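You operate a simulated robot arm through the tools that you are given. There is no shell and no other tool. Be economical: measure what you need, move in short steps, check, and stop when the job is done.

Carry out the task below with a simulated robot arm. There is one attempt and no reset: what you move stays moved.

Task
Put the large green glove pack from the glove tray on the top of the front bench. Put the sample jar on the top of the front bench away on the top of the rusty table. Take the green wiping pad and put it on the top of the rusty table. Fetch the black cup from the top of the rusty table and set it on top of the beige small box on the top of the dark low table. Turn the speed knob to 60 rpm. Take the soak pad on the top of the dark low table and put it away on the hose table top. Take the big bung and leave it in the catch tray. Put the drip tray from the top of the koluvent drum on the third shelf from the bottom of the wall rack. Put the slim bottle on the second shelf from the bottom of the wall rack away on the top of the rusty table. Open the basket gate, take the test glass labelled "N3" from the top of the carton table and put it in the inside of the hoist basket, then shut the gate. Do these in any order. Set down upright: sample jar, cup, slim bottle, test glass.

It is judged by the outcome, as a careful person would: the job done as asked, and still so three seconds after it is handed in. It fails if anything else is knocked over, pushed out of place, dropped, spilled or broken.

Robot
A 6-joint arm with a fingered hand on a trunk, on a base that drives. Base frame: it is fixed to the floor where the robot stands at the start and does not move with it; the origin is under the middle of the robot, x ahead of it, y to its left, z up. Readings come in cm, degrees, newtons and seconds.
With the tool pointing down near the work surface it reaches from about 10 to 40 cm from the robot's upright axis, wherever it stands. Its first joint turns from -166.0 to 166.0 degrees. Places, roughly: basket gate [170, 350, 70]; big bung (10x10x8 cm) [40, 290, 80]; catch tray (37x22x11 cm) [-300, 630, 70]; cup [-150, 125, 75]; drip tray (8x10x3 cm) [50, 300, 80]; green glove pack [50, 0, 75]; green wiping pad (10x7x5 cm) [-70, 140, 50]; hose table top [-290, 630, 70]; inside of the hoist basket [190, 350, 60]; sample jar [-25, -100, 75]; slim bottle (6x6x20 cm) [180, 140, 90]; small box [0, 150, 50]; soak pad (11x7x4 cm) [20, 170, 50]; speed knob [-250, 100, 110]; test glass [-125, 475, 75]; third shelf of the wall rack [200, 190, 140]; top of the front bench [-70, -70, 80]; top of the rusty table [-160, 140, 80]. Payload 3.1 kg.
The tool frame sits at the grasp point between the pads (the TCP): z along the fingers, y along the line on which they close. The tips reach 2.2 cm beyond it. The gripper opens to 13.2 cm. The gripper's body begins 6 cm behind the TCP. The gripper is a hand of 4 fingers: y runs from the thumb to the fingers, the wrist lies at [0, 0, -21.8] in the tool frame, and closing takes about 1.5 s.
Orientation is told as [roll, pitch, yaw] about the base's x, y, z axes, in that order, counted from this pose: with the fingers straight down and closing along the base's y, the tool's x points along the base's -x, its y along +y and its z along -z.

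Tools
- The arm moves only by the tool play_rows. Its arguments are lists of equal length, an entry for each row: "delta_pos": the shift along the tool's x, y, z in units of 400 mm (1.0 is 400 mm), a list of three; "rot": the turn, a rotation vector about the tool's x, y, z in units of 180 degrees (1.0 is 180 degrees), a list of three; "claw": the gripper command, from -1 (shut) to 1 (fully open), values between in proportion. In form: {"delta_pos": [[tx, ty, tz], ...], "rot": [[rx, ry, rz], ...], "claw": [claw, ...]}. A call has 1 to 8 rows; each row is the pose to reach, as a shift and turn from the pose commanded when the call began, along the tool's axes at that moment. A call with a number of a shift or a turn outside -1 to 1 is refused whole. A row lasts 0.2 s, in which the tool goes at most 5 cm and 8.6 degrees; a call with a longer step from one row to the next is refused whole, and so is a gripper value outside its range. A pose out of reach is approached as far as the arm can. The call stops where the force on the tool passes 40 N (or 10 N more than at its start, if that is more) or the arm is blocked; 0.2 s more then pass. Each finger travels about 15.3 cm/s and halts on what it meets, pressing with about 28 N; the grip force reading is that of the motor and also rises with nothing between the fingers. The clock runs only during rows and for 0.2 s after the last one: add rows that repeat a pose to give the fingers time. It gives the time, the measured TCP pose, the force on the tool (base axes), the opening and the grip force at its end, in the units of the frame above (readings bear some noise), with the torque about the TCP (base axes, N m) and any sound that the robot's microphone picked up.
- Cameras (640 x 400 px; columns grow to the right, rows downward): "scene" is now at [-1.71, 8.71, 153.9]; the picture's right is [-0.82, -0.58, 0.00], its down [-0.47, 0.66, -0.59] and it looks along [0.34, -0.48, -0.81] (base axes); focal length 280 px, centre (320, 200). "wrist" rides on the gripper at [5.3, -5.3, -8.4] in the tool frame; the picture's right is [0.71, 0.71, 0.00], its down [-0.53, 0.53, -0.67] and it looks along [-0.47, 0.47, 0.74] (tool axes); focal length 247 px, centre (320, 200). There is no depth. A picture from a camera that has moved, and an enlarged one, comes with that camera's place and axes in the base frame and with its lens.
- grab_frame(camera): a new picture of that camera. No time passes.
- lift_body(by): slides the trunk up (or, below 0, down) by that many cm; the arm and the scene camera ride with it, the base frame stays. It gives what a move gives, with no picture.
- roll_base(legs): drives the robot by 1 to 6 legs, each [ahead, left, turn to the left] in cm, cm and degrees, along the robot's own axes; the way and the turn of a leg run together, so that a leg with both is an arc; at most 150 cm and 180 degrees a leg. The arm and the cameras ride along, it lands a little off, and it stops where it bumps. It gives what a move gives.
- set_grasp(shape): the hand has 4 fingers and takes this shape, open, in about a second: jaw (thumb against the fingers, like two jaws); tri (thumb and two fingers); tip (a fingertip pinch); poke (one finger out to press); point (the index stretched); flat (the hand flat); cup (the hand cupped); fist (a fist). The gripper value then closes the fingers along that shape, each until it touches; the sizes above hold for jaw. It gives what a move gives, with no picture.
- turn_head(pan, tilt): turns the head with the scene camera to pan (to the left, within 155 degrees either way) and tilt (down, from -29 to 69), counted from straight ahead of the robot. It gives what a move gives.
- enlarge(camera, box): a new picture of the part [left, top, right, bottom] of that camera's present view, enlarged. No time passes.
- job_done(): hands the job in; it is judged then, once.

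Go step by step. Nothing tells you exact positions but the pictures and the camera data: compare them with the known pose of the tool, close in by small moves and look again before you grip or let go. The budget is 535 turns and 318 pictures, counting those below and the enlarged ones. Unless the task says otherwise, let go and move clear before handing in, and close with one line.

The tools are called as a command line: name --argument value ..., lists and objects as JSON in quotes. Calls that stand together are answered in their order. play_rows: Moves the arm, as the interface text tells. Its arguments: {"type":"object","properties":{"delta_pos":{"type":"array"},"rot":{"type":"array"},"claw":{"type":"array"}},"required":["delta_pos","rot","claw"]} The other tools are called the same way: lift_body (by) slides the trunk up or down; set_grasp (shape) gives the hand a shape; roll_base (legs) drives the base; turn_head (pan, tilt) turns the head that bears the scene camera; grab_frame (camera) takes a picture; enlarge (camera, box) takes an enlarged picture of a part of a camera's view; job_done () hands the job in.

At the start:

```text
time_s: 0.0
tcp_pos: [21.46, -28.56, 101.22]
tcp_rot: [0.0, 0.0, 0.0]
ft_force: [-0.2, -0.5, 0.0]
torque: [0.04, 0.03, -0.01]
width: 13.19
grasp_force: 0.0
shape: jaw
trunk travel left (down, up): [-22.5, 16.1]
robot x, y, heading: [-0.12, 0.03, 0.2]
head pan, tilt: [-54.7, 53.8]
```

scene: 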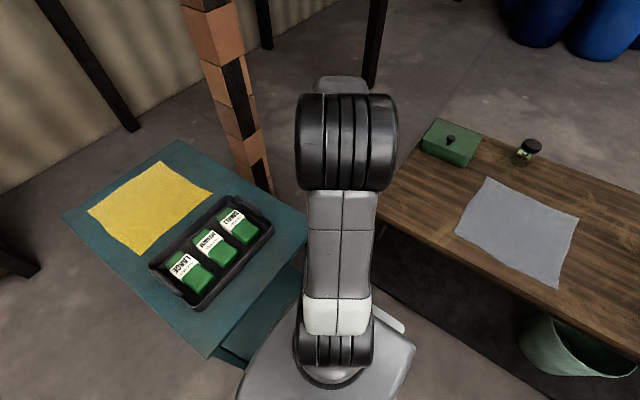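
wrist: 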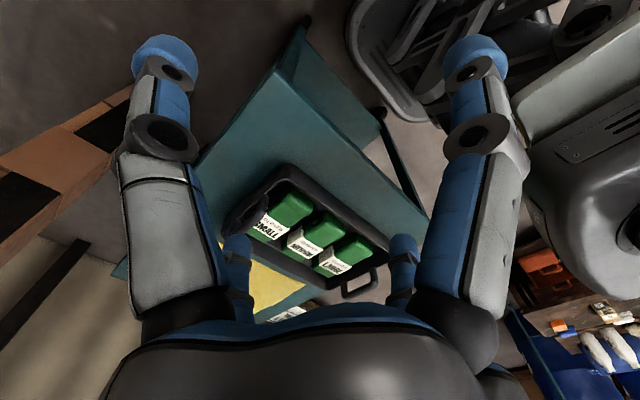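

I see the glove tray on the teal table ahead and the front bench to the right. I'll take a closer look at both first.

enlarge --camera "scene" --box '[60, 130, 310, 370]'

enlarge --camera "scene" --box '[380, 100, 640, 400]'

turn_head --pan 0 --tilt 30

grab_frame --camera "scene"

```text
1.67 times, centred on (185, 250) of scene
camera zoom: at [-1.71, 8.71, 153.9], right [-0.82, -0.58, 0.0], down [-0.47, 0.66, -0.59], along [0.34, -0.48, -0.81], focal length 466 px, centre (545, 117)
```

zoom: 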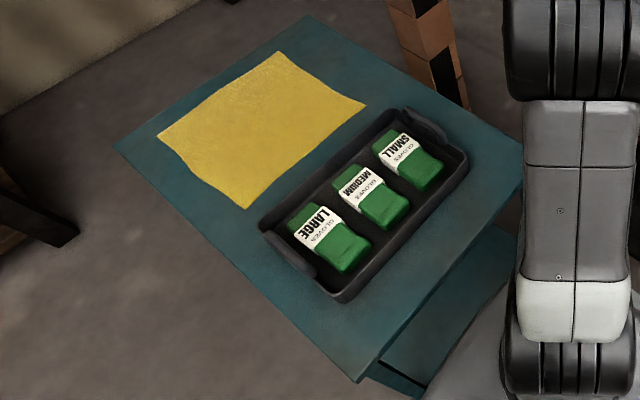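

```text
1.33 times, centred on (510, 250) of scene
camera zoom: at [-1.71, 8.71, 153.9], right [-0.82, -0.58, 0.0], down [-0.47, 0.66, -0.59], along [0.34, -0.48, -0.81], focal length 373 px, centre (67, 133)
```

zoom: 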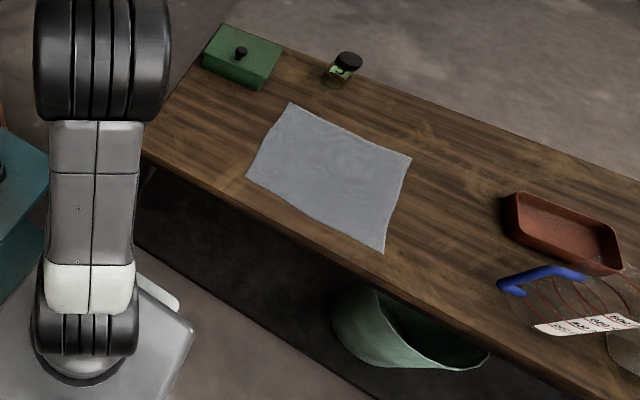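

```text
time_s: 1.2
tcp_pos: [21.58, -28.61, 101.15]
tcp_rot: [0.1, -0.1, 0.0]
ft_force: [0.2, -0.3, 0.3]
torque: [-0.01, 0.03, -0.02]
width: 13.18
grasp_force: 0.1
shape: jaw
trunk travel left (down, up): [-22.5, 16.1]
robot x, y, heading: [0.08, -0.17, 0.2]
head pan, tilt: [0.0, 30.0]
```

```text
313 pictures are left
camera scene: at [3.1, 14.69, 157.34], right [0.0, -1.0, 0.0], down [-0.5, 0.0, -0.87], along [0.87, 0.0, -0.5], focal length 280 px, centre (320, 200)
```

scene: 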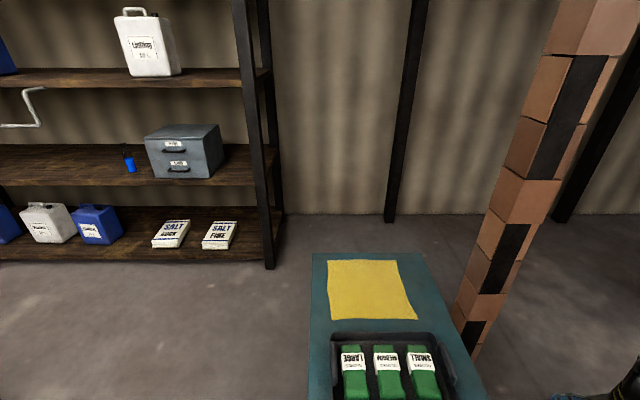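

The wall rack is ahead on the left. I'll survey all the way round the room.

turn_head --pan 60 --tilt 25

grab_frame --camera "scene"

turn_head --pan 120 --tilt 25

grab_frame --camera "scene"

turn_head --pan -120 --tilt 30

grab_frame --camera "scene"

```text
time_s: 2.5
tcp_pos: [21.5, -28.6, 101.05]
tcp_rot: [0.0, 0.1, 0.0]
ft_force: [0.4, 0.2, 0.5]
torque: [0.01, -0.02, 0.01]
width: 13.17
grasp_force: 0.1
shape: jaw
trunk travel left (down, up): [-22.5, 16.1]
robot x, y, heading: [0.31, -0.05, 0.1]
head pan, tilt: [60.0, 25.0]
```

```text
312 pictures are left
camera scene: at [-1.33, 22.68, 158.14], right [0.87, -0.5, 0.0], down [-0.21, -0.37, -0.91], along [0.45, 0.78, -0.42], focal length 280 px, centre (320, 200)
```

scene: 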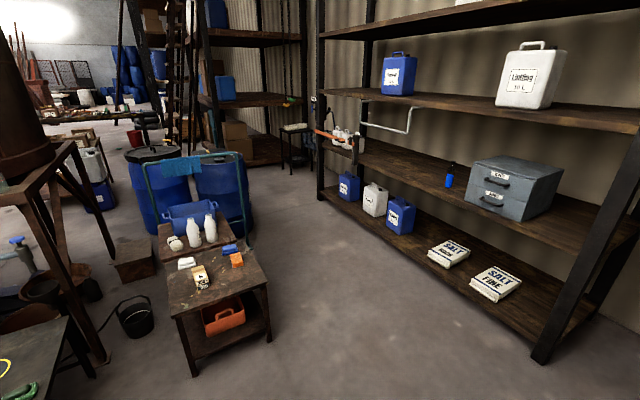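

```text
time_s: 3.8
tcp_pos: [21.56, -28.65, 101.11]
tcp_rot: [0.1, -0.1, -0.1]
ft_force: [0.4, 0.3, 0.2]
torque: [-0.01, 0.0, -0.02]
width: 13.19
grasp_force: 0.0
shape: jaw
trunk travel left (down, up): [-22.5, 16.1]
robot x, y, heading: [-0.11, 0.06, 0.2]
head pan, tilt: [120.0, 25.0]
```

```text
311 pictures are left
camera scene: at [-10.54, 22.69, 158.15], right [0.87, 0.5, 0.0], down [0.21, -0.37, -0.91], along [-0.45, 0.79, -0.42], focal length 280 px, centre (320, 200)
```

scene: 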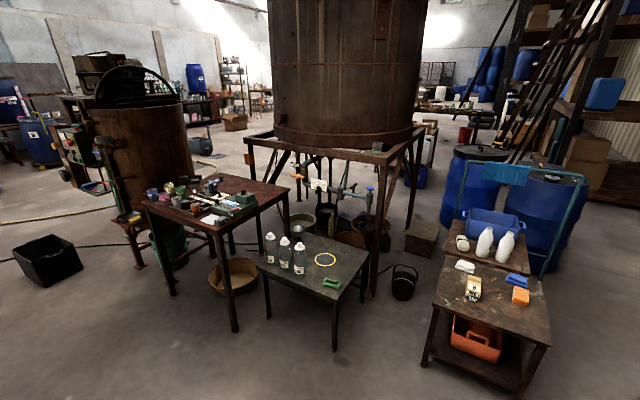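

```text
time_s: 7.2
tcp_pos: [21.52, -28.69, 101.09]
tcp_rot: [-0.1, 0.0, 0.0]
ft_force: [0.6, 1.3, 0.1]
torque: [0.01, -0.02, 0.0]
width: 13.18
grasp_force: 0.1
shape: jaw
trunk travel left (down, up): [-22.5, 16.1]
robot x, y, heading: [-0.03, -0.34, 0.0]
head pan, tilt: [-120.0, 30.0]
```

```text
310 pictures are left
camera scene: at [-10.46, 6.87, 157.35], right [-0.87, 0.5, 0.0], down [0.25, 0.43, -0.87], along [-0.43, -0.75, -0.5], focal length 280 px, centre (320, 200)
```

scene: 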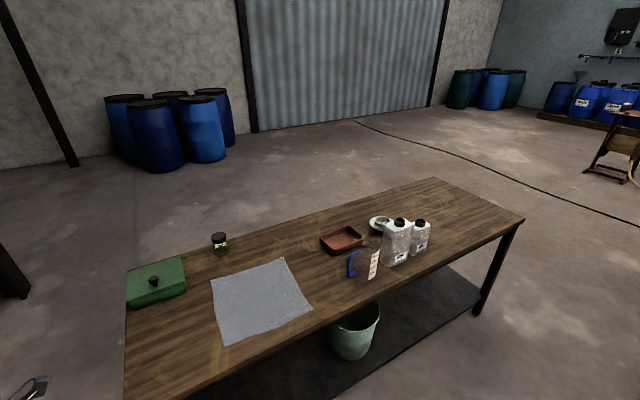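

The room is mapped roughly. Before driving toward the glove table I check the base clearance.

turn_head --pan 20 --tilt 69

grab_frame --camera "scene"

turn_head --pan -20 --tilt 60

grab_frame --camera "scene"

```text
time_s: 9.5
tcp_pos: [21.58, -28.62, 101.09]
tcp_rot: [0.0, 0.0, 0.0]
ft_force: [0.8, 0.6, -0.2]
torque: [-0.01, 0.02, 0.0]
width: 13.19
grasp_force: 0.0
shape: jaw
trunk travel left (down, up): [-22.5, 16.1]
robot x, y, heading: [0.24, 0.19, 0.2]
head pan, tilt: [20.0, 68.8]
```

```text
309 pictures are left
camera scene: at [-0.69, 16.61, 152.2], right [0.34, -0.94, 0.0], down [-0.88, -0.32, -0.36], along [0.34, 0.12, -0.93], focal length 280 px, centre (320, 200)
```

scene: 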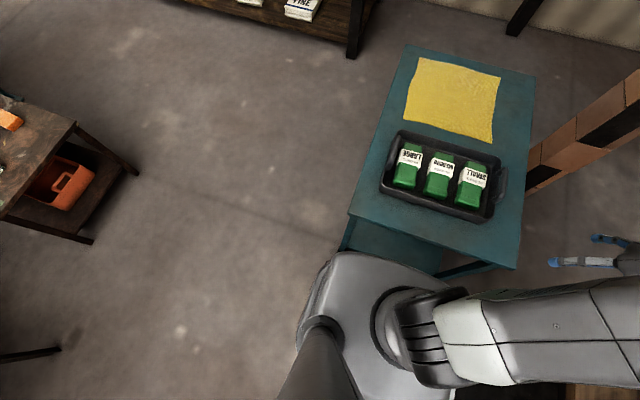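

```text
time_s: 10.5
tcp_pos: [21.41, -28.68, 101.12]
tcp_rot: [0.0, -0.1, 0.0]
ft_force: [1.1, 0.9, -0.7]
torque: [-0.01, -0.01, -0.01]
width: 13.17
grasp_force: 0.1
shape: jaw
trunk travel left (down, up): [-22.5, 16.1]
robot x, y, heading: [0.13, -0.01, 0.1]
head pan, tilt: [-20.0, 60.0]
```

```text
308 pictures are left
camera scene: at [0.32, 12.43, 153.14], right [-0.34, -0.94, 0.0], down [-0.81, 0.3, -0.5], along [0.47, -0.17, -0.87], focal length 280 px, centre (320, 200)
```

scene: 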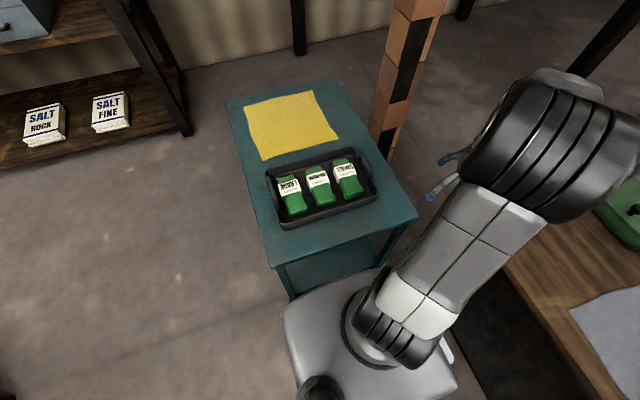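

The pack sits near the table's left edge, so I'll approach from the left side, keeping the same heading.

roll_base --legs '[[0, 44, 0], [47, 0, 0]]'

turn_head --pan -70 --tilt 65

grab_frame --camera "scene"

grab_frame --camera "wrist"

```text
time_s: 15.6
tcp_pos: [68.15, 17.01, 101.1]
tcp_rot: [-0.1, 0.1, 0.8]
ft_force: [0.9, -1.3, -0.1]
torque: [0.0, 0.06, -0.02]
width: 13.2
grasp_force: 0.1
shape: jaw
trunk travel left (down, up): [-22.5, 16.1]
robot x, y, heading: [46.42, 45.23, 0.9]
head pan, tilt: [-20.0, 60.0]
```

```text
time_s: 16.8
tcp_pos: [68.17, 16.97, 101.03]
tcp_rot: [0.0, 0.0, 1.0]
ft_force: [0.1, 0.9, 0.2]
torque: [-0.04, 0.04, 0.02]
width: 13.21
grasp_force: 0.1
shape: jaw
trunk travel left (down, up): [-22.5, 16.1]
robot x, y, heading: [46.3, 45.25, 0.9]
head pan, tilt: [-70.0, 65.0]
```

```text
307 pictures are left
camera scene: at [42.24, 54.22, 152.58], right [-0.93, -0.36, 0.0], down [-0.32, 0.85, -0.42], along [0.15, -0.39, -0.91], focal length 280 px, centre (320, 200)
```

scene: 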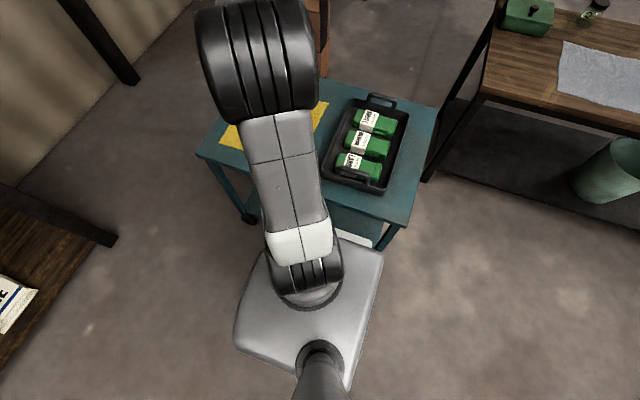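

```text
306 pictures are left
camera wrist: at [62.93, 11.69, 109.49], right [-0.72, 0.7, 0.0], down [0.52, 0.53, 0.67], along [0.47, 0.48, -0.74], focal length 247 px, centre (320, 200)
```

wrist: 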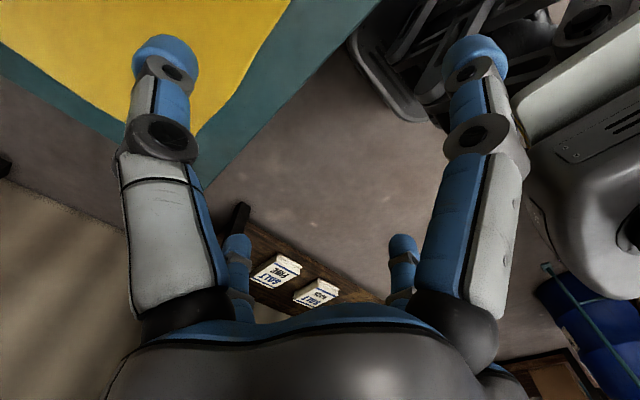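

The large pack is at about (47.7, 6, 75), with its long axis turned about −10°. I'll edge closer, then bring the hand above it.

roll_base --legs '[[0, -3, 0]]'

play_rows --delta_pos '[[0.12, -0.04, 0], [0.24, -0.08, 0], [0.36, -0.13, 0], [0.44, -0.17, 0], [0.51, -0.2, 0], [0.51, -0.2, 0.0]]' --rot '[[0, 0, 0], [0, 0, 0], [0, 0, 0], [0, 0, 0.03], [0, 0, 0.06], [0, 0, 0.06]]' --claw '[1, 1, 1, 1, 1, 1]'

grab_frame --camera "wrist"

grab_frame --camera "scene"

```text
time_s: 17.7
tcp_pos: [68.18, 15.55, 101.17]
tcp_rot: [0.0, 0.0, 0.8]
ft_force: [-1.0, -0.7, 0.5]
torque: [-0.01, 0.0, 0.03]
width: 13.2
grasp_force: 0.0
shape: jaw
trunk travel left (down, up): [-22.5, 16.1]
robot x, y, heading: [46.1, 43.77, 0.8]
head pan, tilt: [-70.0, 65.0]
stopped in leg 1: the robot was blocked; the commanded pose is now the measured one
```

```text
refused: row 1 steps farther than a row can; nothing moved
```

```text
305 pictures are left
camera wrist: at [62.95, 10.25, 109.5], right [-0.72, 0.7, 0.0], down [0.52, 0.53, 0.67], along [0.47, 0.48, -0.74], focal length 247 px, centre (320, 200)
```

wrist: 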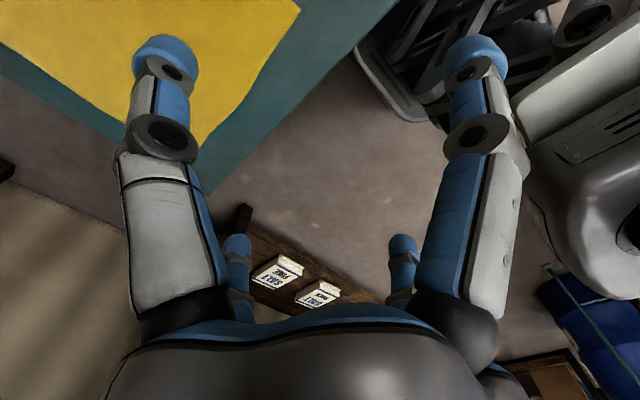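

```text
304 pictures are left
camera scene: at [42.28, 52.82, 152.58], right [-0.93, -0.36, 0.0], down [-0.32, 0.85, -0.42], along [0.15, -0.4, -0.91], focal length 280 px, centre (320, 200)
```

scene: 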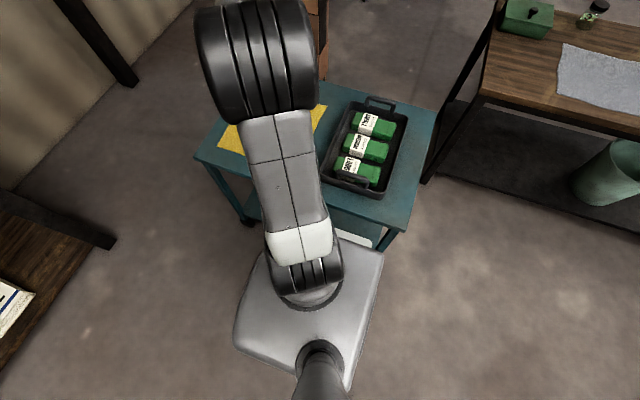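

The base is against the table (clearance about 26 cm); the pack is about 38 cm from the axis, within reach. Now the arm moves over it.

play_rows --delta_pos '[[0.1, -0.03, 0], [0.2, -0.07, 0], [0.3, -0.12, 0], [0.4, -0.16, 0], [0.48, -0.2, 0], [0.51, -0.23, 0], [0.51, -0.23, 0.0]]' --rot '[[0, 0, 0], [0, 0, 0], [0, 0, 0], [0, 0, 0.03], [0, 0, 0.06], [0, 0, 0.06], [0, 0, 0.06]]' --claw '[1, 1, 1, 1, 1, 1, 1]'

grab_frame --camera "wrist"

grab_frame --camera "scene"

```text
time_s: 19.3
tcp_pos: [47.87, 5.97, 100.92]
tcp_rot: [0.1, 0.0, -10.0]
ft_force: [0.7, 0.1, -0.2]
torque: [0.0, 0.0, 0.01]
width: 13.18
grasp_force: 0.1
shape: jaw
trunk travel left (down, up): [-22.5, 16.1]
robot x, y, heading: [46.33, 43.76, 0.8]
head pan, tilt: [-70.0, 65.0]
```

```text
303 pictures are left
camera wrist: at [41.75, 1.72, 109.29], right [-0.57, 0.82, 0.0], down [0.61, 0.43, 0.67], along [0.55, 0.38, -0.74], focal length 247 px, centre (320, 200)
```

wrist: 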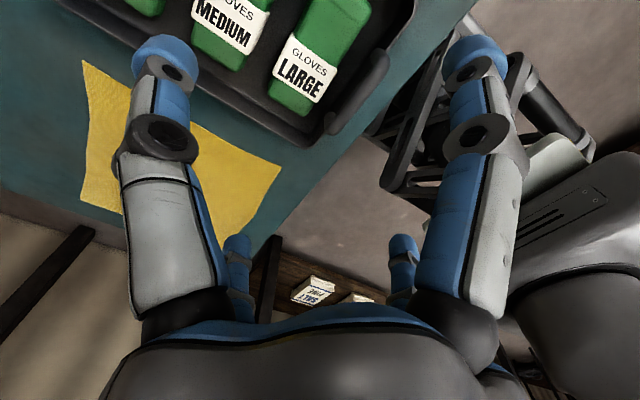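

```text
302 pictures are left
camera scene: at [42.26, 52.76, 152.58], right [-0.93, -0.36, 0.0], down [-0.32, 0.85, -0.42], along [0.15, -0.4, -0.91], focal length 280 px, centre (320, 200)
```

scene: 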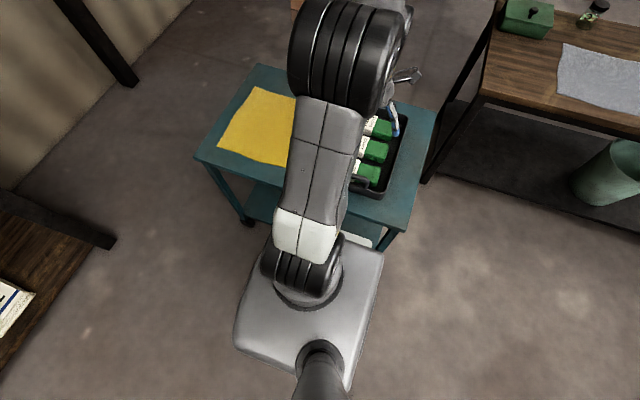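

The pack's centre is about (48, 5.3) and its yaw is nearer +5°. I'll correct the yaw, narrow the fingers and go down part way.

play_rows --delta_pos '[[-0.007, -0.014, 0.1], [-0.007, -0.014, 0.2], [-0.007, -0.014, 0.3], [-0.007, -0.014, 0.4], [-0.007, -0.014, 0.4]]' --rot '[[0, 0, -0.03], [0, 0, -0.06], [0, 0, -0.08], [0, 0, -0.08], [0, 0, -0.08]]' --claw '[0.25, 0.25, 0.25, 0.25, 0.25]'

grab_frame --camera "wrist"

```text
time_s: 20.5
tcp_pos: [51.25, 6.28, 84.46]
tcp_rot: [-0.5, 2.7, 3.2]
ft_force: [1.3, 0.2, -0.4]
torque: [0.0, 0.03, 0.02]
width: 8.28
grasp_force: 0.1
shape: jaw
out of reach, approached as far as the arm can: row 1, 2, 3, 4, 5
trunk travel left (down, up): [-22.5, 16.1]
robot x, y, heading: [46.6, 43.84, 1.0]
head pan, tilt: [-70.0, 65.0]
```

```text
301 pictures are left
camera wrist: at [46.58, 0.83, 93.09], right [-0.75, 0.67, 0.03], down [0.53, 0.56, 0.64], along [0.41, 0.49, -0.77], focal length 247 px, centre (320, 200)
```

wrist: 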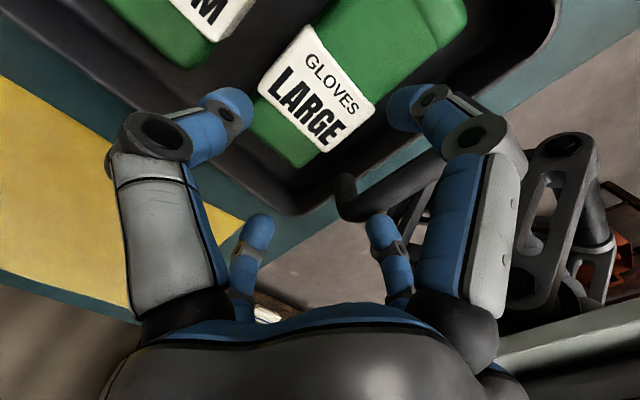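

That low pose was out of the arm's reach, so I'll raise the tool and lower the trunk instead.

play_rows --delta_pos '[[0, 0, -0.1], [0, 0, -0.2], [0, 0, -0.3], [0, 0, -0.4], [0, 0, -0.4]]' --rot '[[0, 0, 0], [0, 0, 0], [0, 0, 0], [0, 0, 0], [0, 0, 0]]' --claw '[0.25, 0.25, 0.25, 0.25, 0.25]'

lift_body --by -17

```text
time_s: 21.7
tcp_pos: [52.44, 6.63, 100.43]
tcp_rot: [-0.6, 3.2, 2.9]
ft_force: [0.3, 0.4, 0.6]
torque: [-0.01, 0.03, 0.0]
width: 8.3
grasp_force: 0.1
shape: jaw
out of reach, approached as far as the arm can: row 3, 4, 5
trunk travel left (down, up): [-22.5, 16.1]
robot x, y, heading: [46.27, 43.96, 1.0]
head pan, tilt: [-70.0, 65.0]
```

```text
time_s: 23.6
tcp_pos: [52.41, 6.77, 83.37]
tcp_rot: [-0.7, 3.2, 2.9]
ft_force: [-0.2, 2.6, 15.8]
torque: [0.8, 0.06, -0.05]
width: 8.3
grasp_force: 0.1
shape: jaw
trunk travel left (down, up): [-5.5, 33.1]
robot x, y, heading: [46.3, 43.64, 1.0]
head pan, tilt: [-70.0, 65.0]
```

A 15.8 N upward force appeared, so something is being touched. I'll look.

grab_frame --camera "wrist"

grab_frame --camera "scene"

```text
300 pictures are left
camera wrist: at [47.87, 1.33, 92.03], right [-0.74, 0.67, 0.03], down [0.53, 0.56, 0.63], along [0.41, 0.48, -0.77], focal length 247 px, centre (320, 200)
```

wrist: 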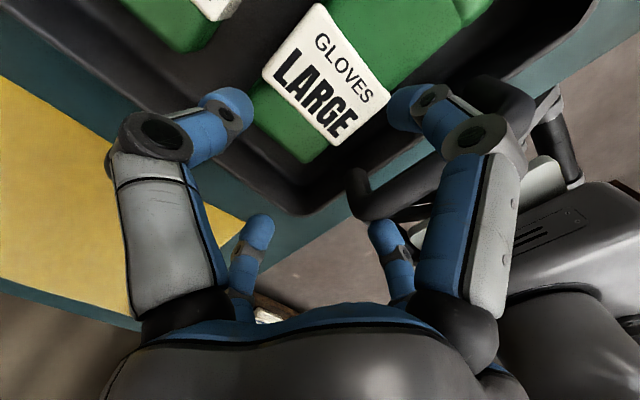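

```text
299 pictures are left
camera scene: at [42.25, 52.86, 135.53], right [-0.93, -0.36, 0.0], down [-0.32, 0.85, -0.42], along [0.15, -0.4, -0.91], focal length 280 px, centre (320, 200)
```

scene: 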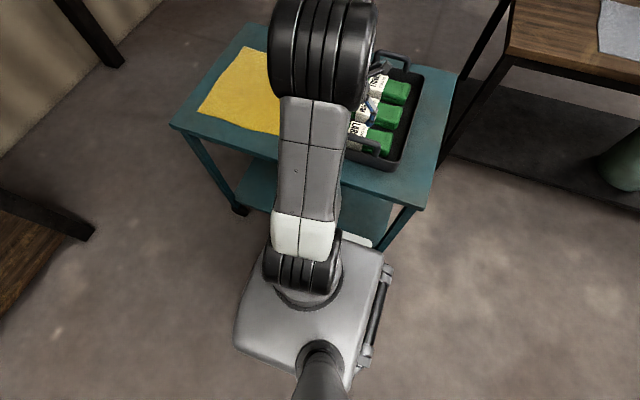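

The wrist view shows four digits around the axis (±x and ±y), and the tray's handle arch stands near the pack. I'll back up and see what the two-finger "tip" shape looks like.

lift_body --by 10

set_grasp --shape "tip"

grab_frame --camera "wrist"

set_grasp --shape "tri"

grab_frame --camera "wrist"

```text
time_s: 25.0
tcp_pos: [52.46, 6.63, 93.42]
tcp_rot: [-0.7, 3.1, 2.9]
ft_force: [0.3, -0.7, 0.5]
torque: [-0.02, 0.0, 0.0]
width: 8.29
grasp_force: 0.0
shape: jaw
trunk travel left (down, up): [-15.5, 23.1]
robot x, y, heading: [46.16, 43.85, 0.9]
head pan, tilt: [-70.0, 65.0]
```

```text
time_s: 25.9
tcp_pos: [52.51, 6.62, 93.35]
tcp_rot: [-0.6, 3.1, 3.0]
ft_force: [-0.4, -0.2, 0.0]
torque: [-0.03, -0.03, 0.0]
width: 13.19
grasp_force: 0.0
shape: tip
trunk travel left (down, up): [-15.5, 23.1]
robot x, y, heading: [46.29, 43.52, 0.8]
head pan, tilt: [-70.0, 65.0]
```

```text
298 pictures are left
camera wrist: at [47.88, 1.26, 102.04], right [-0.74, 0.67, 0.03], down [0.53, 0.56, 0.63], along [0.41, 0.49, -0.77], focal length 247 px, centre (320, 200)
```

wrist: 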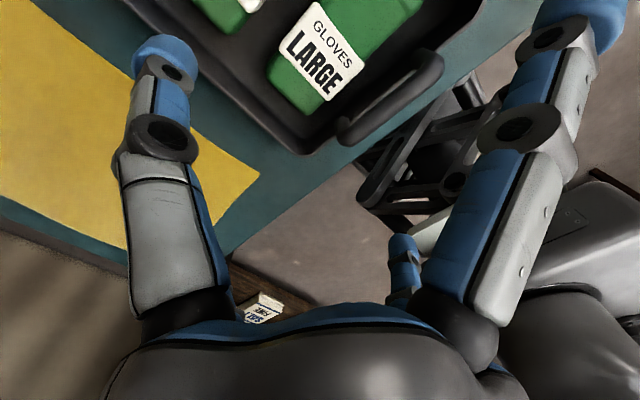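

```text
time_s: 26.8
tcp_pos: [52.5, 6.6, 93.31]
tcp_rot: [-0.6, 3.2, 2.9]
ft_force: [0.2, -0.9, 0.4]
torque: [-0.04, 0.0, 0.01]
width: 13.16
grasp_force: 0.0
shape: tri
trunk travel left (down, up): [-15.5, 23.1]
robot x, y, heading: [46.37, 43.73, 0.9]
head pan, tilt: [-70.0, 65.0]
```

```text
297 pictures are left
camera wrist: at [47.88, 1.26, 102.04], right [-0.74, 0.67, 0.03], down [0.53, 0.56, 0.63], along [0.41, 0.49, -0.77], focal length 247 px, centre (320, 200)
```

wrist: 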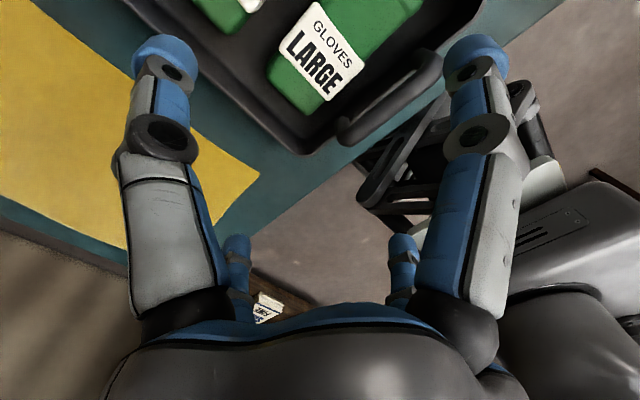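

"Tip" splays the ±x digits outwards. I need the handle's height and extent, so I'll zoom in on the tray.

enlarge --camera "scene" --box '[280, 60, 460, 220]'

enlarge --camera "wrist" --box '[180, 0, 480, 180]'

```text
2.50 times, centred on (370, 140) of scene
camera zoom: at [42.27, 52.75, 145.65], right [-0.93, -0.36, 0.0], down [-0.32, 0.85, -0.42], along [0.15, -0.39, -0.91], focal length 699 px, centre (195, 350)
```

zoom: 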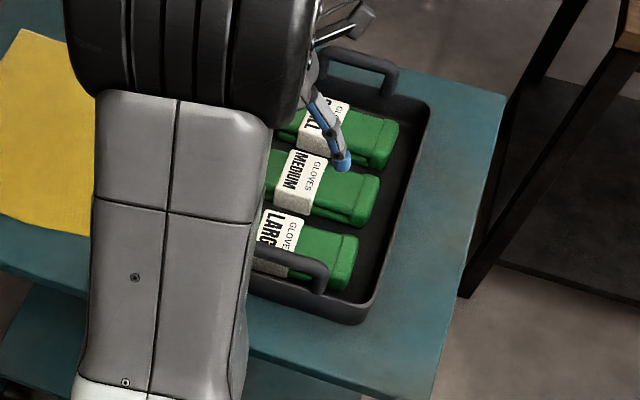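

```text
2.13 times, centred on (330, 90) of wrist
camera zoom: at [47.88, 1.26, 102.04], right [-0.74, 0.67, 0.03], down [0.53, 0.56, 0.63], along [0.41, 0.49, -0.77], focal length 527 px, centre (299, 435)
```

zoom: 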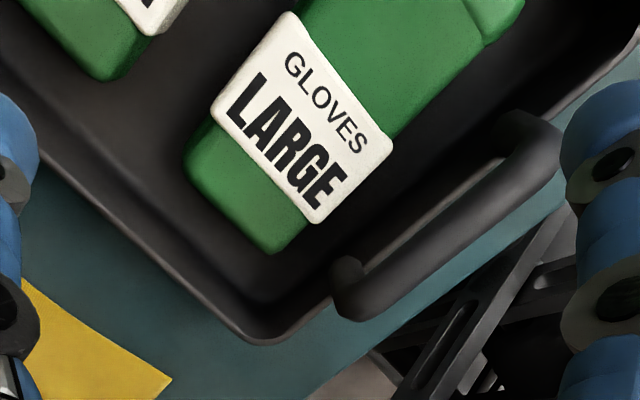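

The handle bar is at y≈11.7, z≈77–81, just 2–3 cm from the pack. A jaw grasp turned 45° should straddle the pack and stay inside that gap. I need a little more reach, so I'll back off, turn to face the table and come close again.

roll_base --legs '[[0, 14, 0], [0, 0, -86]]'

roll_base --legs '[[15, 0, 0]]'

set_grasp --shape "jaw"

turn_head --pan 0 --tilt 60

grab_frame --camera "scene"

```text
time_s: 31.7
tcp_pos: [9.52, 48.49, 93.28]
tcp_rot: [-0.6, 3.2, -82.1]
ft_force: [0.8, -0.3, -0.3]
torque: [-0.02, -0.01, -0.02]
width: 13.2
grasp_force: 0.1
shape: tri
trunk travel left (down, up): [-15.5, 23.1]
robot x, y, heading: [46.23, 57.89, -84.0]
head pan, tilt: [-70.0, 65.0]
```

```text
time_s: 33.2
tcp_pos: [11.21, 34.39, 93.37]
tcp_rot: [-0.6, 3.0, -81.8]
ft_force: [-0.6, -0.6, 0.0]
torque: [-0.01, 0.01, 0.0]
width: 13.21
grasp_force: 0.0
shape: tri
trunk travel left (down, up): [-15.5, 23.1]
robot x, y, heading: [47.53, 43.84, -83.9]
head pan, tilt: [-70.0, 65.0]
stopped in leg 1: the robot was blocked; the commanded pose is now the measured one
```

```text
time_s: 34.1
tcp_pos: [11.19, 34.14, 93.34]
tcp_rot: [-0.6, 3.2, -81.7]
ft_force: [0.6, 0.6, 0.4]
torque: [0.02, 0.01, -0.05]
width: 13.21
grasp_force: 0.0
shape: jaw
trunk travel left (down, up): [-15.5, 23.1]
robot x, y, heading: [47.6, 43.41, -83.9]
head pan, tilt: [-70.0, 65.0]
```

```text
time_s: 35.5
tcp_pos: [11.17, 34.33, 93.39]
tcp_rot: [-0.7, 3.3, -81.7]
ft_force: [-0.6, 0.3, -0.5]
torque: [-0.02, 0.0, -0.07]
width: 13.21
grasp_force: 0.0
shape: jaw
trunk travel left (down, up): [-15.5, 23.1]
robot x, y, heading: [47.57, 43.56, -84.0]
head pan, tilt: [0.0, 60.0]
```

```text
294 pictures are left
camera scene: at [62.37, 44.67, 146.21], right [-0.99, -0.11, 0.0], down [-0.09, 0.86, -0.5], along [0.05, -0.5, -0.87], focal length 280 px, centre (320, 200)
```

scene: 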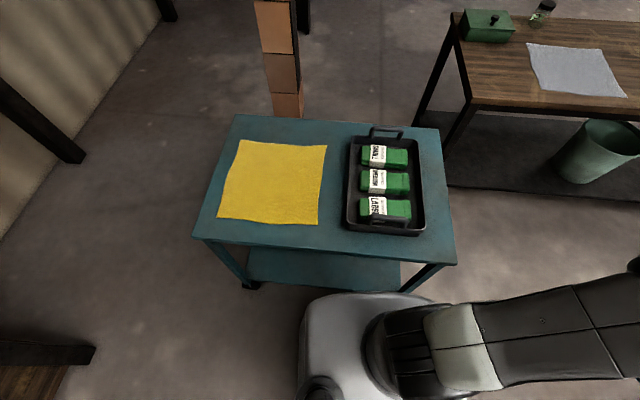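

Blocked at the same distance, but this is a clear view of the tray. I'll zoom in to measure it.

enlarge --camera "scene" --box '[320, 110, 470, 250]'

```text
2.86 times, centred on (395, 180) of scene
camera zoom: at [62.37, 44.67, 146.21], right [-0.99, -0.11, 0.0], down [-0.09, 0.86, -0.5], along [0.05, -0.5, -0.87], focal length 799 px, centre (106, 257)
```

zoom: 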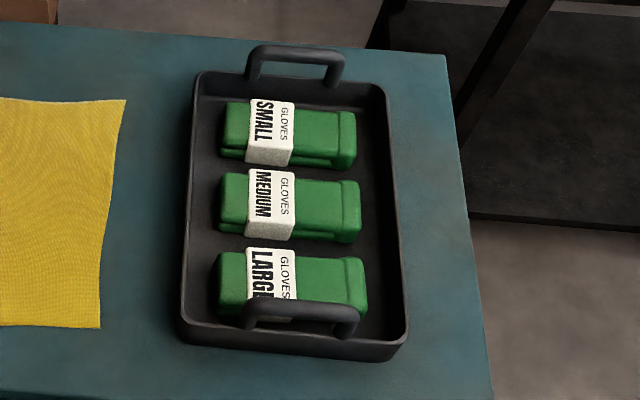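

The bar sits at y≈10.5, z≈81.5, so a vertical grasp from this side is at the limit of reach. I'll go to the table's front side instead, where I can lean the hand slightly away from the handle.

roll_base --legs '[[-18, 0, 0], [0, 0, 84], [-52, 0, 0], [0, -64, 0], [20, 0, 0]]'

turn_head --pan -10 --tilt 60

grab_frame --camera "scene"

```text
time_s: 47.2
tcp_pos: [8.84, -38.49, 93.3]
tcp_rot: [-0.6, 3.1, 4.3]
ft_force: [0.1, 0.5, 0.2]
torque: [0.02, -0.02, -0.01]
width: 13.23
grasp_force: 0.0
shape: jaw
trunk travel left (down, up): [-15.5, 23.1]
robot x, y, heading: [1.84, -1.37, 2.1]
head pan, tilt: [0.0, 60.0]
stopped in leg 5: the robot was blocked; the commanded pose is now the measured one
```

```text
time_s: 47.9
tcp_pos: [8.99, -38.46, 93.37]
tcp_rot: [-0.6, 3.1, 4.3]
ft_force: [-0.2, -0.4, -0.5]
torque: [0.04, -0.02, -0.05]
width: 13.23
grasp_force: 0.0
shape: jaw
trunk travel left (down, up): [-15.5, 23.1]
robot x, y, heading: [2.01, -1.32, 2.3]
head pan, tilt: [-10.0, 60.0]
```

```text
292 pictures are left
camera scene: at [1.91, 12.15, 146.21], right [-0.14, -0.99, 0.0], down [-0.86, 0.12, -0.5], along [0.5, -0.07, -0.87], focal length 280 px, centre (320, 200)
```

scene: 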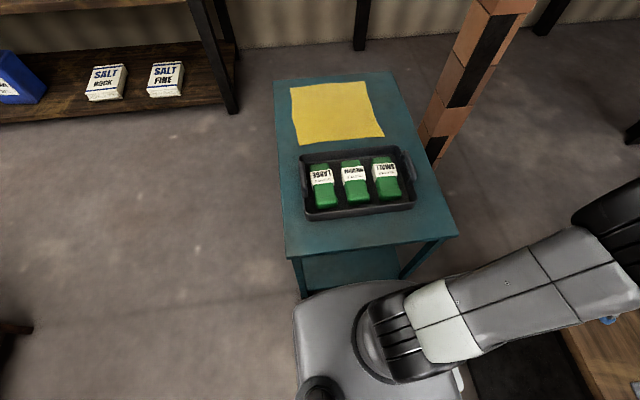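

enlarge --camera "scene" --box '[280, 130, 440, 240]'

```text
3.64 times, centred on (360, 185) of scene
camera zoom: at [1.91, 12.15, 146.21], right [-0.14, -0.99, 0.0], down [-0.86, 0.12, -0.5], along [0.5, -0.07, -0.87], focal length 1016 px, centre (174, 254)
```

zoom: 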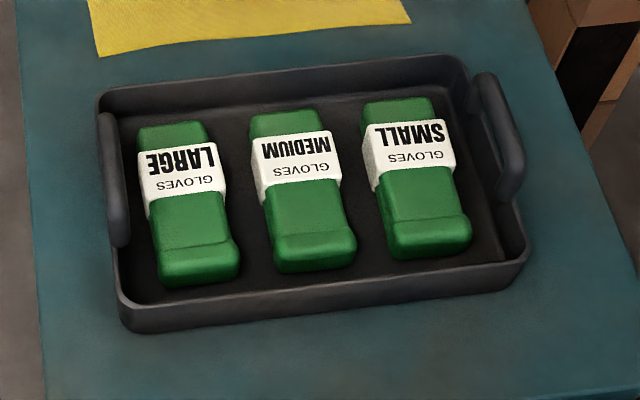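

From here the pack's centre is (48.2, 4.7), with gaps of 1.5 cm to the bar and 2.9 cm to the MEDIUM pack. The plan is a 45°-yawed jaw at y≈4.1 with a slight forward lean. I'll swing the arm round to the front.

play_rows --delta_pos '[[-0.07, 0.085, 0], [-0.14, 0.17, 0], [-0.21, 0.255, 0], [-0.28, 0.34, 0], [-0.36, 0.425, 0], [-0.43, 0.51, 0], [-0.51, 0.595, 0], [-0.588, 0.68, 0]]' --rot '[[0, -0.008, 0], [-0.003, -0.017, 0], [-0.003, -0.017, 0], [-0.003, -0.017, 0], [-0.003, -0.017, 0], [-0.003, -0.017, 0], [-0.003, -0.017, 0], [-0.003, -0.017, 0]]' --claw '[1, 1, 1, 1, 1, 1, 1, 1]'

```text
time_s: 49.7
tcp_pos: [30.45, -9.42, 91.78]
tcp_rot: [-0.1, 0.1, 4.3]
ft_force: [-0.7, -0.2, -0.1]
torque: [-0.01, 0.0, 0.01]
width: 13.21
grasp_force: 0.0
shape: jaw
trunk travel left (down, up): [-15.5, 23.1]
robot x, y, heading: [1.8, -1.12, 2.1]
head pan, tilt: [-10.0, 60.0]
```

play_rows --delta_pos '[[-0.04, 0.05, 0], [-0.08, 0.1, 0], [-0.12, 0.15, 0], [-0.16, 0.2, 0], [-0.19, 0.25, 0], [-0.21, 0.3, 0], [-0.21, 0.3, 0]]' --rot '[[0, 0, -0.041], [0, 0, -0.082], [0, 0, -0.123], [0, 0, -0.164], [0, 0, -0.205], [0, 0, -0.243], [0, 0, -0.243]]' --claw '[1, 1, 1, 1, 1, 1, 1]'

```text
time_s: 51.3
tcp_pos: [37.88, 3.17, 91.96]
tcp_rot: [0.0, 0.0, 48.2]
ft_force: [-0.2, -0.6, 0.1]
torque: [0.0, -0.01, 0.02]
width: 13.2
grasp_force: 0.0
shape: jaw
trunk travel left (down, up): [-15.5, 23.1]
robot x, y, heading: [1.57, -1.51, 2.2]
head pan, tilt: [-10.0, 60.0]
```

play_rows --delta_pos '[[-0.04, -0.037, 0], [-0.08, -0.074, 0], [-0.12, -0.11, 0], [-0.164, -0.149, 0], [-0.164, -0.149, 0]]' --rot '[[0.02, -0.018, 0], [0.04, -0.036, 0], [0.062, -0.0556, 0], [0.062, -0.0556, 0], [0.062, -0.0556, 0]]' --claw '[1, 1, 1, 1, 1]'

grab_frame --camera "wrist"

grab_frame --camera "scene"

```text
time_s: 52.5
tcp_pos: [46.78, 4.0, 91.64]
tcp_rot: [-11.2, -10.0, 49.1]
ft_force: [-0.9, -0.2, -0.5]
torque: [0.01, -0.01, 0.0]
width: 13.19
grasp_force: 0.0
shape: jaw
trunk travel left (down, up): [-15.5, 23.1]
robot x, y, heading: [2.06, -1.11, 2.5]
head pan, tilt: [-10.0, 60.0]
```

```text
290 pictures are left
camera wrist: at [44.9, -3.45, 99.88], right [-0.96, -0.05, -0.26], down [-0.21, 0.74, 0.63], along [0.16, 0.67, -0.73], focal length 247 px, centre (320, 200)
```

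wrist: 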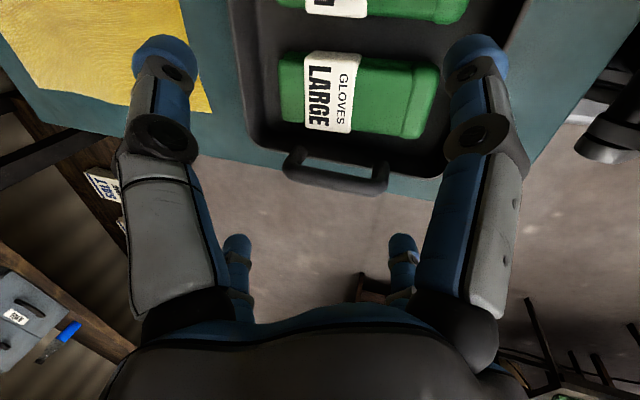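

```text
289 pictures are left
camera scene: at [1.9, 12.15, 146.21], right [-0.14, -0.99, 0.0], down [-0.86, 0.12, -0.5], along [0.5, -0.07, -0.87], focal length 280 px, centre (320, 200)
```

scene: 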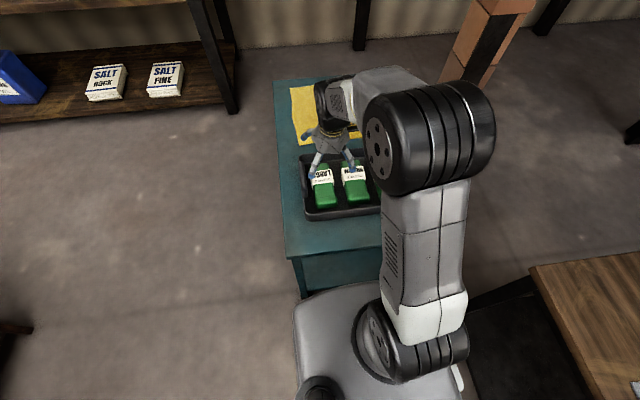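

A plain straddle doesn't fit beside the handle, but gripping the pack's near (−x) end, beyond the bar's end at x≈43, with the "tip" pinch and a forward lean does fit. I'll re-orient: upright first, then yaw back.

play_rows --delta_pos '[[0.037, 0.042, -0.015], [0.075, 0.084, -0.03], [0.113, 0.126, -0.045], [0.113, 0.126, -0.045]]' --rot '[[-0.02, 0.018, 0], [-0.04, 0.036, 0], [-0.062, 0.0556, 0], [-0.062, 0.0556, 0]]' --claw '[1, 1, 1, 1]'

play_rows --delta_pos '[[0, 0, 0], [0, 0, 0], [0, 0, 0], [0, 0, 0], [0, 0, 0], [0, 0, 0], [0, 0, 0]]' --rot '[[0, 0, 0.042], [0, 0, 0.084], [0, 0, 0.126], [0, 0, 0.168], [0, 0, 0.21], [0, 0, 0.25], [0, 0, 0.25]]' --claw '[1, 1, 1, 1, 1, 1, 1]'

set_grasp --shape "tip"

```text
time_s: 53.5
tcp_pos: [39.67, 4.1, 91.77]
tcp_rot: [0.0, 0.2, 48.1]
ft_force: [0.1, -0.1, -0.5]
torque: [0.02, -0.01, -0.01]
width: 13.22
grasp_force: 0.0
shape: jaw
trunk travel left (down, up): [-15.5, 23.1]
robot x, y, heading: [1.86, -1.54, 2.1]
head pan, tilt: [-10.0, 60.0]
```

```text
time_s: 55.1
tcp_pos: [39.59, 3.98, 91.73]
tcp_rot: [-0.1, 0.1, 2.9]
ft_force: [0.3, -1.0, 0.5]
torque: [-0.02, 0.01, -0.01]
width: 13.2
grasp_force: 0.1
shape: jaw
trunk travel left (down, up): [-15.5, 23.1]
robot x, y, heading: [1.89, -1.4, 2.0]
head pan, tilt: [-10.0, 60.0]
```

```text
time_s: 56.0
tcp_pos: [39.49, 4.0, 91.64]
tcp_rot: [-0.1, 0.0, 3.1]
ft_force: [-1.0, -0.2, -0.3]
torque: [-0.03, 0.0, 0.02]
width: 13.2
grasp_force: 0.0
shape: tip
trunk travel left (down, up): [-15.5, 23.1]
robot x, y, heading: [1.42, -1.33, 2.2]
head pan, tilt: [-10.0, 60.0]
```

play_rows --delta_pos '[[-0.03, 0, 0], [-0.06, 0, 0], [-0.095, 0.005, 0], [-0.095, 0.005, 0]]' --rot '[[-0.011, -0.033, 0], [-0.022, -0.066, 0], [-0.033, -0.1, 0], [-0.033, -0.1, 0]]' --claw '[0.3, 0.3, 0.3, 0.3]'

lift_body --by -8

grab_frame --camera "wrist"

enlarge --camera "scene" --box '[270, 60, 470, 240]'

```text
time_s: 57.0
tcp_pos: [43.47, 4.33, 91.71]
tcp_rot: [6.1, -17.9, 2.0]
ft_force: [-0.1, -1.0, 0.9]
torque: [-0.04, 0.02, 0.0]
width: 8.62
grasp_force: 0.1
shape: tip
trunk travel left (down, up): [-15.5, 23.1]
robot x, y, heading: [1.8, -1.3, 2.1]
head pan, tilt: [-10.0, 60.0]
```

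```text
time_s: 58.2
tcp_pos: [43.36, 4.45, 83.63]
tcp_rot: [6.2, -17.9, 2.0]
ft_force: [1.0, -0.1, 0.4]
torque: [0.01, -0.03, 0.02]
width: 8.62
grasp_force: 0.1
shape: tip
trunk travel left (down, up): [-7.5, 31.1]
robot x, y, heading: [1.82, -1.34, 2.2]
head pan, tilt: [-10.0, 60.0]
```

```text
288 pictures are left
camera wrist: at [36.15, -2.0, 89.34], right [-0.72, 0.68, -0.15], down [0.26, 0.46, 0.85], along [0.64, 0.57, -0.51], focal length 247 px, centre (320, 200)
```

wrist: 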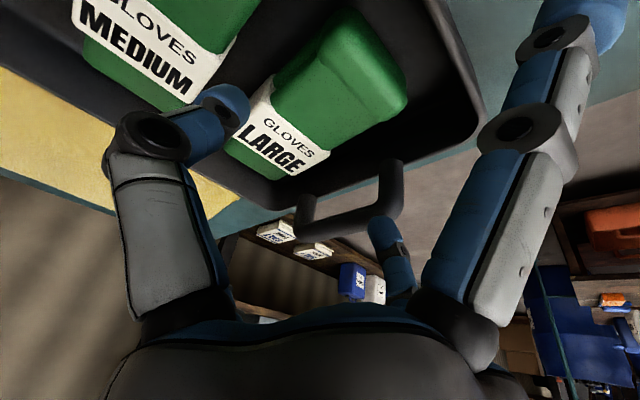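

```text
2.22 times, centred on (370, 150) of scene
camera zoom: at [1.93, 12.15, 138.11], right [-0.14, -0.99, 0.0], down [-0.86, 0.12, -0.5], along [0.5, -0.07, -0.87], focal length 621 px, centre (209, 311)
```

zoom: 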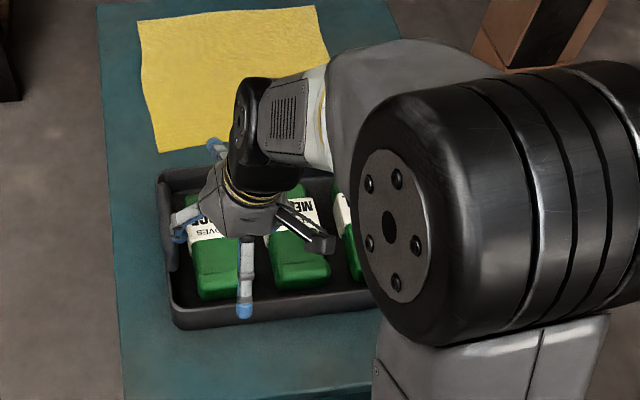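

The bar's end is at x≈42.3, so I'll approach along the leaned tool axis: back to (39.6, 3.2, 83.6), then check.

play_rows --delta_pos '[[0.046, -0.014, -0.016], [0.091, -0.028, -0.032], [0.091, -0.028, -0.032]]' --rot '[[0, 0, 0], [0, 0, 0], [0, 0, 0]]' --claw '[0.3, 0.3, 0.3]'

play_rows --delta_pos '[[0, 0, 0.05], [0, 0, 0.09], [0, 0, 0.09]]' --rot '[[0, 0, 0], [0, 0, 0], [0, 0, 0]]' --claw '[0.3, 0.3, 0.3]'

grab_frame --camera "wrist"

enlarge --camera "scene" --box '[300, 100, 420, 200]'

```text
time_s: 59.0
tcp_pos: [39.66, 3.04, 83.61]
tcp_rot: [6.1, -17.9, 2.1]
ft_force: [-0.7, 0.1, -0.7]
torque: [0.02, 0.02, 0.01]
width: 8.63
grasp_force: 0.0
shape: tip
trunk travel left (down, up): [-7.5, 31.1]
robot x, y, heading: [1.66, -1.3, 2.3]
head pan, tilt: [-10.0, 60.0]
```

```text
time_s: 59.8
tcp_pos: [40.73, 3.43, 80.17]
tcp_rot: [6.1, -18.0, 2.2]
ft_force: [0.9, 0.8, 0.2]
torque: [0.0, 0.01, -0.01]
width: 8.63
grasp_force: 0.0
shape: tip
trunk travel left (down, up): [-7.5, 31.1]
robot x, y, heading: [1.99, -1.23, 2.3]
head pan, tilt: [-10.0, 60.0]
```

```text
286 pictures are left
camera wrist: at [33.58, -2.91, 85.88], right [-0.72, 0.68, -0.15], down [0.26, 0.46, 0.85], along [0.64, 0.57, -0.51], focal length 247 px, centre (320, 200)
```

wrist: 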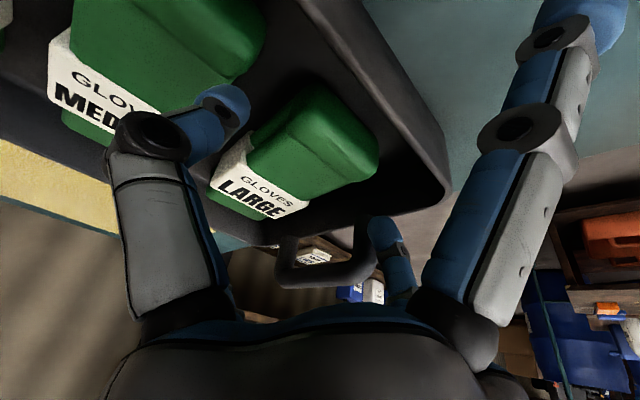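

```text
4.00 times, centred on (360, 150) of scene
camera zoom: at [1.93, 12.15, 138.12], right [-0.14, -0.99, 0.0], down [-0.86, 0.12, -0.5], along [0.5, -0.07, -0.87], focal length 1118 px, centre (160, 400)
```

zoom: 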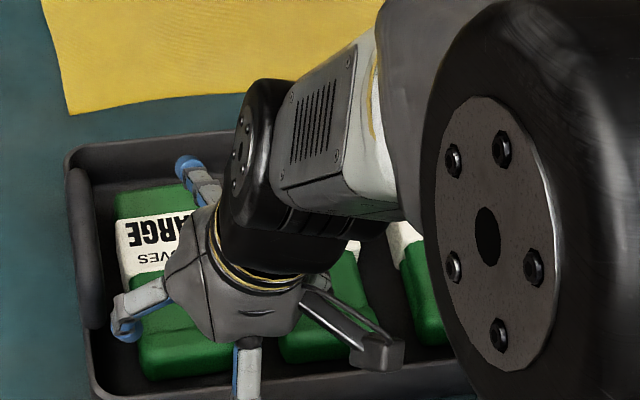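

The alignment looks right: fingers on either side of the pack's near end and clear of the bar. Advancing along the tool axis.

play_rows --delta_pos '[[0, 0, 0.035], [0, 0, 0.07], [0, 0, 0.1], [0, 0, 0.1]]' --rot '[[0, 0, 0], [0, 0, 0], [0, 0, 0], [0, 0, 0]]' --claw '[0.3, 0.3, 0.3, 0.3]'

grab_frame --camera "wrist"

enlarge --camera "scene" --box '[300, 110, 420, 210]'

```text
time_s: 60.8
tcp_pos: [41.9, 3.93, 76.28]
tcp_rot: [6.0, -17.9, 2.2]
ft_force: [-0.6, 3.9, 5.1]
torque: [-0.3, -0.03, 0.02]
width: 8.37
grasp_force: 0.0
shape: tip
trunk travel left (down, up): [-7.5, 31.1]
robot x, y, heading: [1.77, -1.67, 2.2]
head pan, tilt: [-10.0, 60.0]
```

```text
284 pictures are left
camera wrist: at [34.67, -2.46, 82.07], right [-0.72, 0.68, -0.15], down [0.26, 0.46, 0.85], along [0.64, 0.57, -0.51], focal length 247 px, centre (320, 200)
```

wrist: 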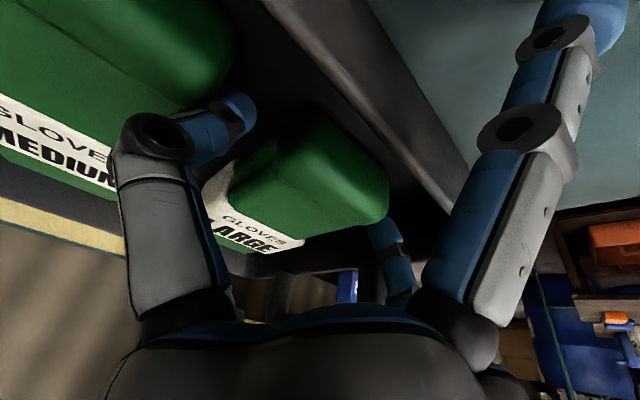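

```text
4.00 times, centred on (360, 160) of scene
camera zoom: at [1.88, 12.22, 138.11], right [-0.14, -0.99, 0.0], down [-0.86, 0.12, -0.5], along [0.5, -0.07, -0.87], focal length 1118 px, centre (160, 360)
```

zoom: 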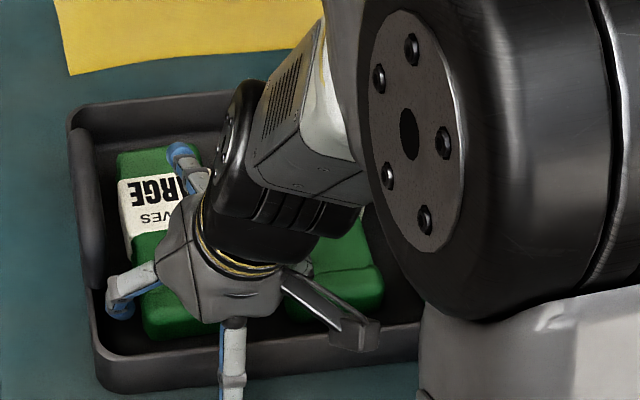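

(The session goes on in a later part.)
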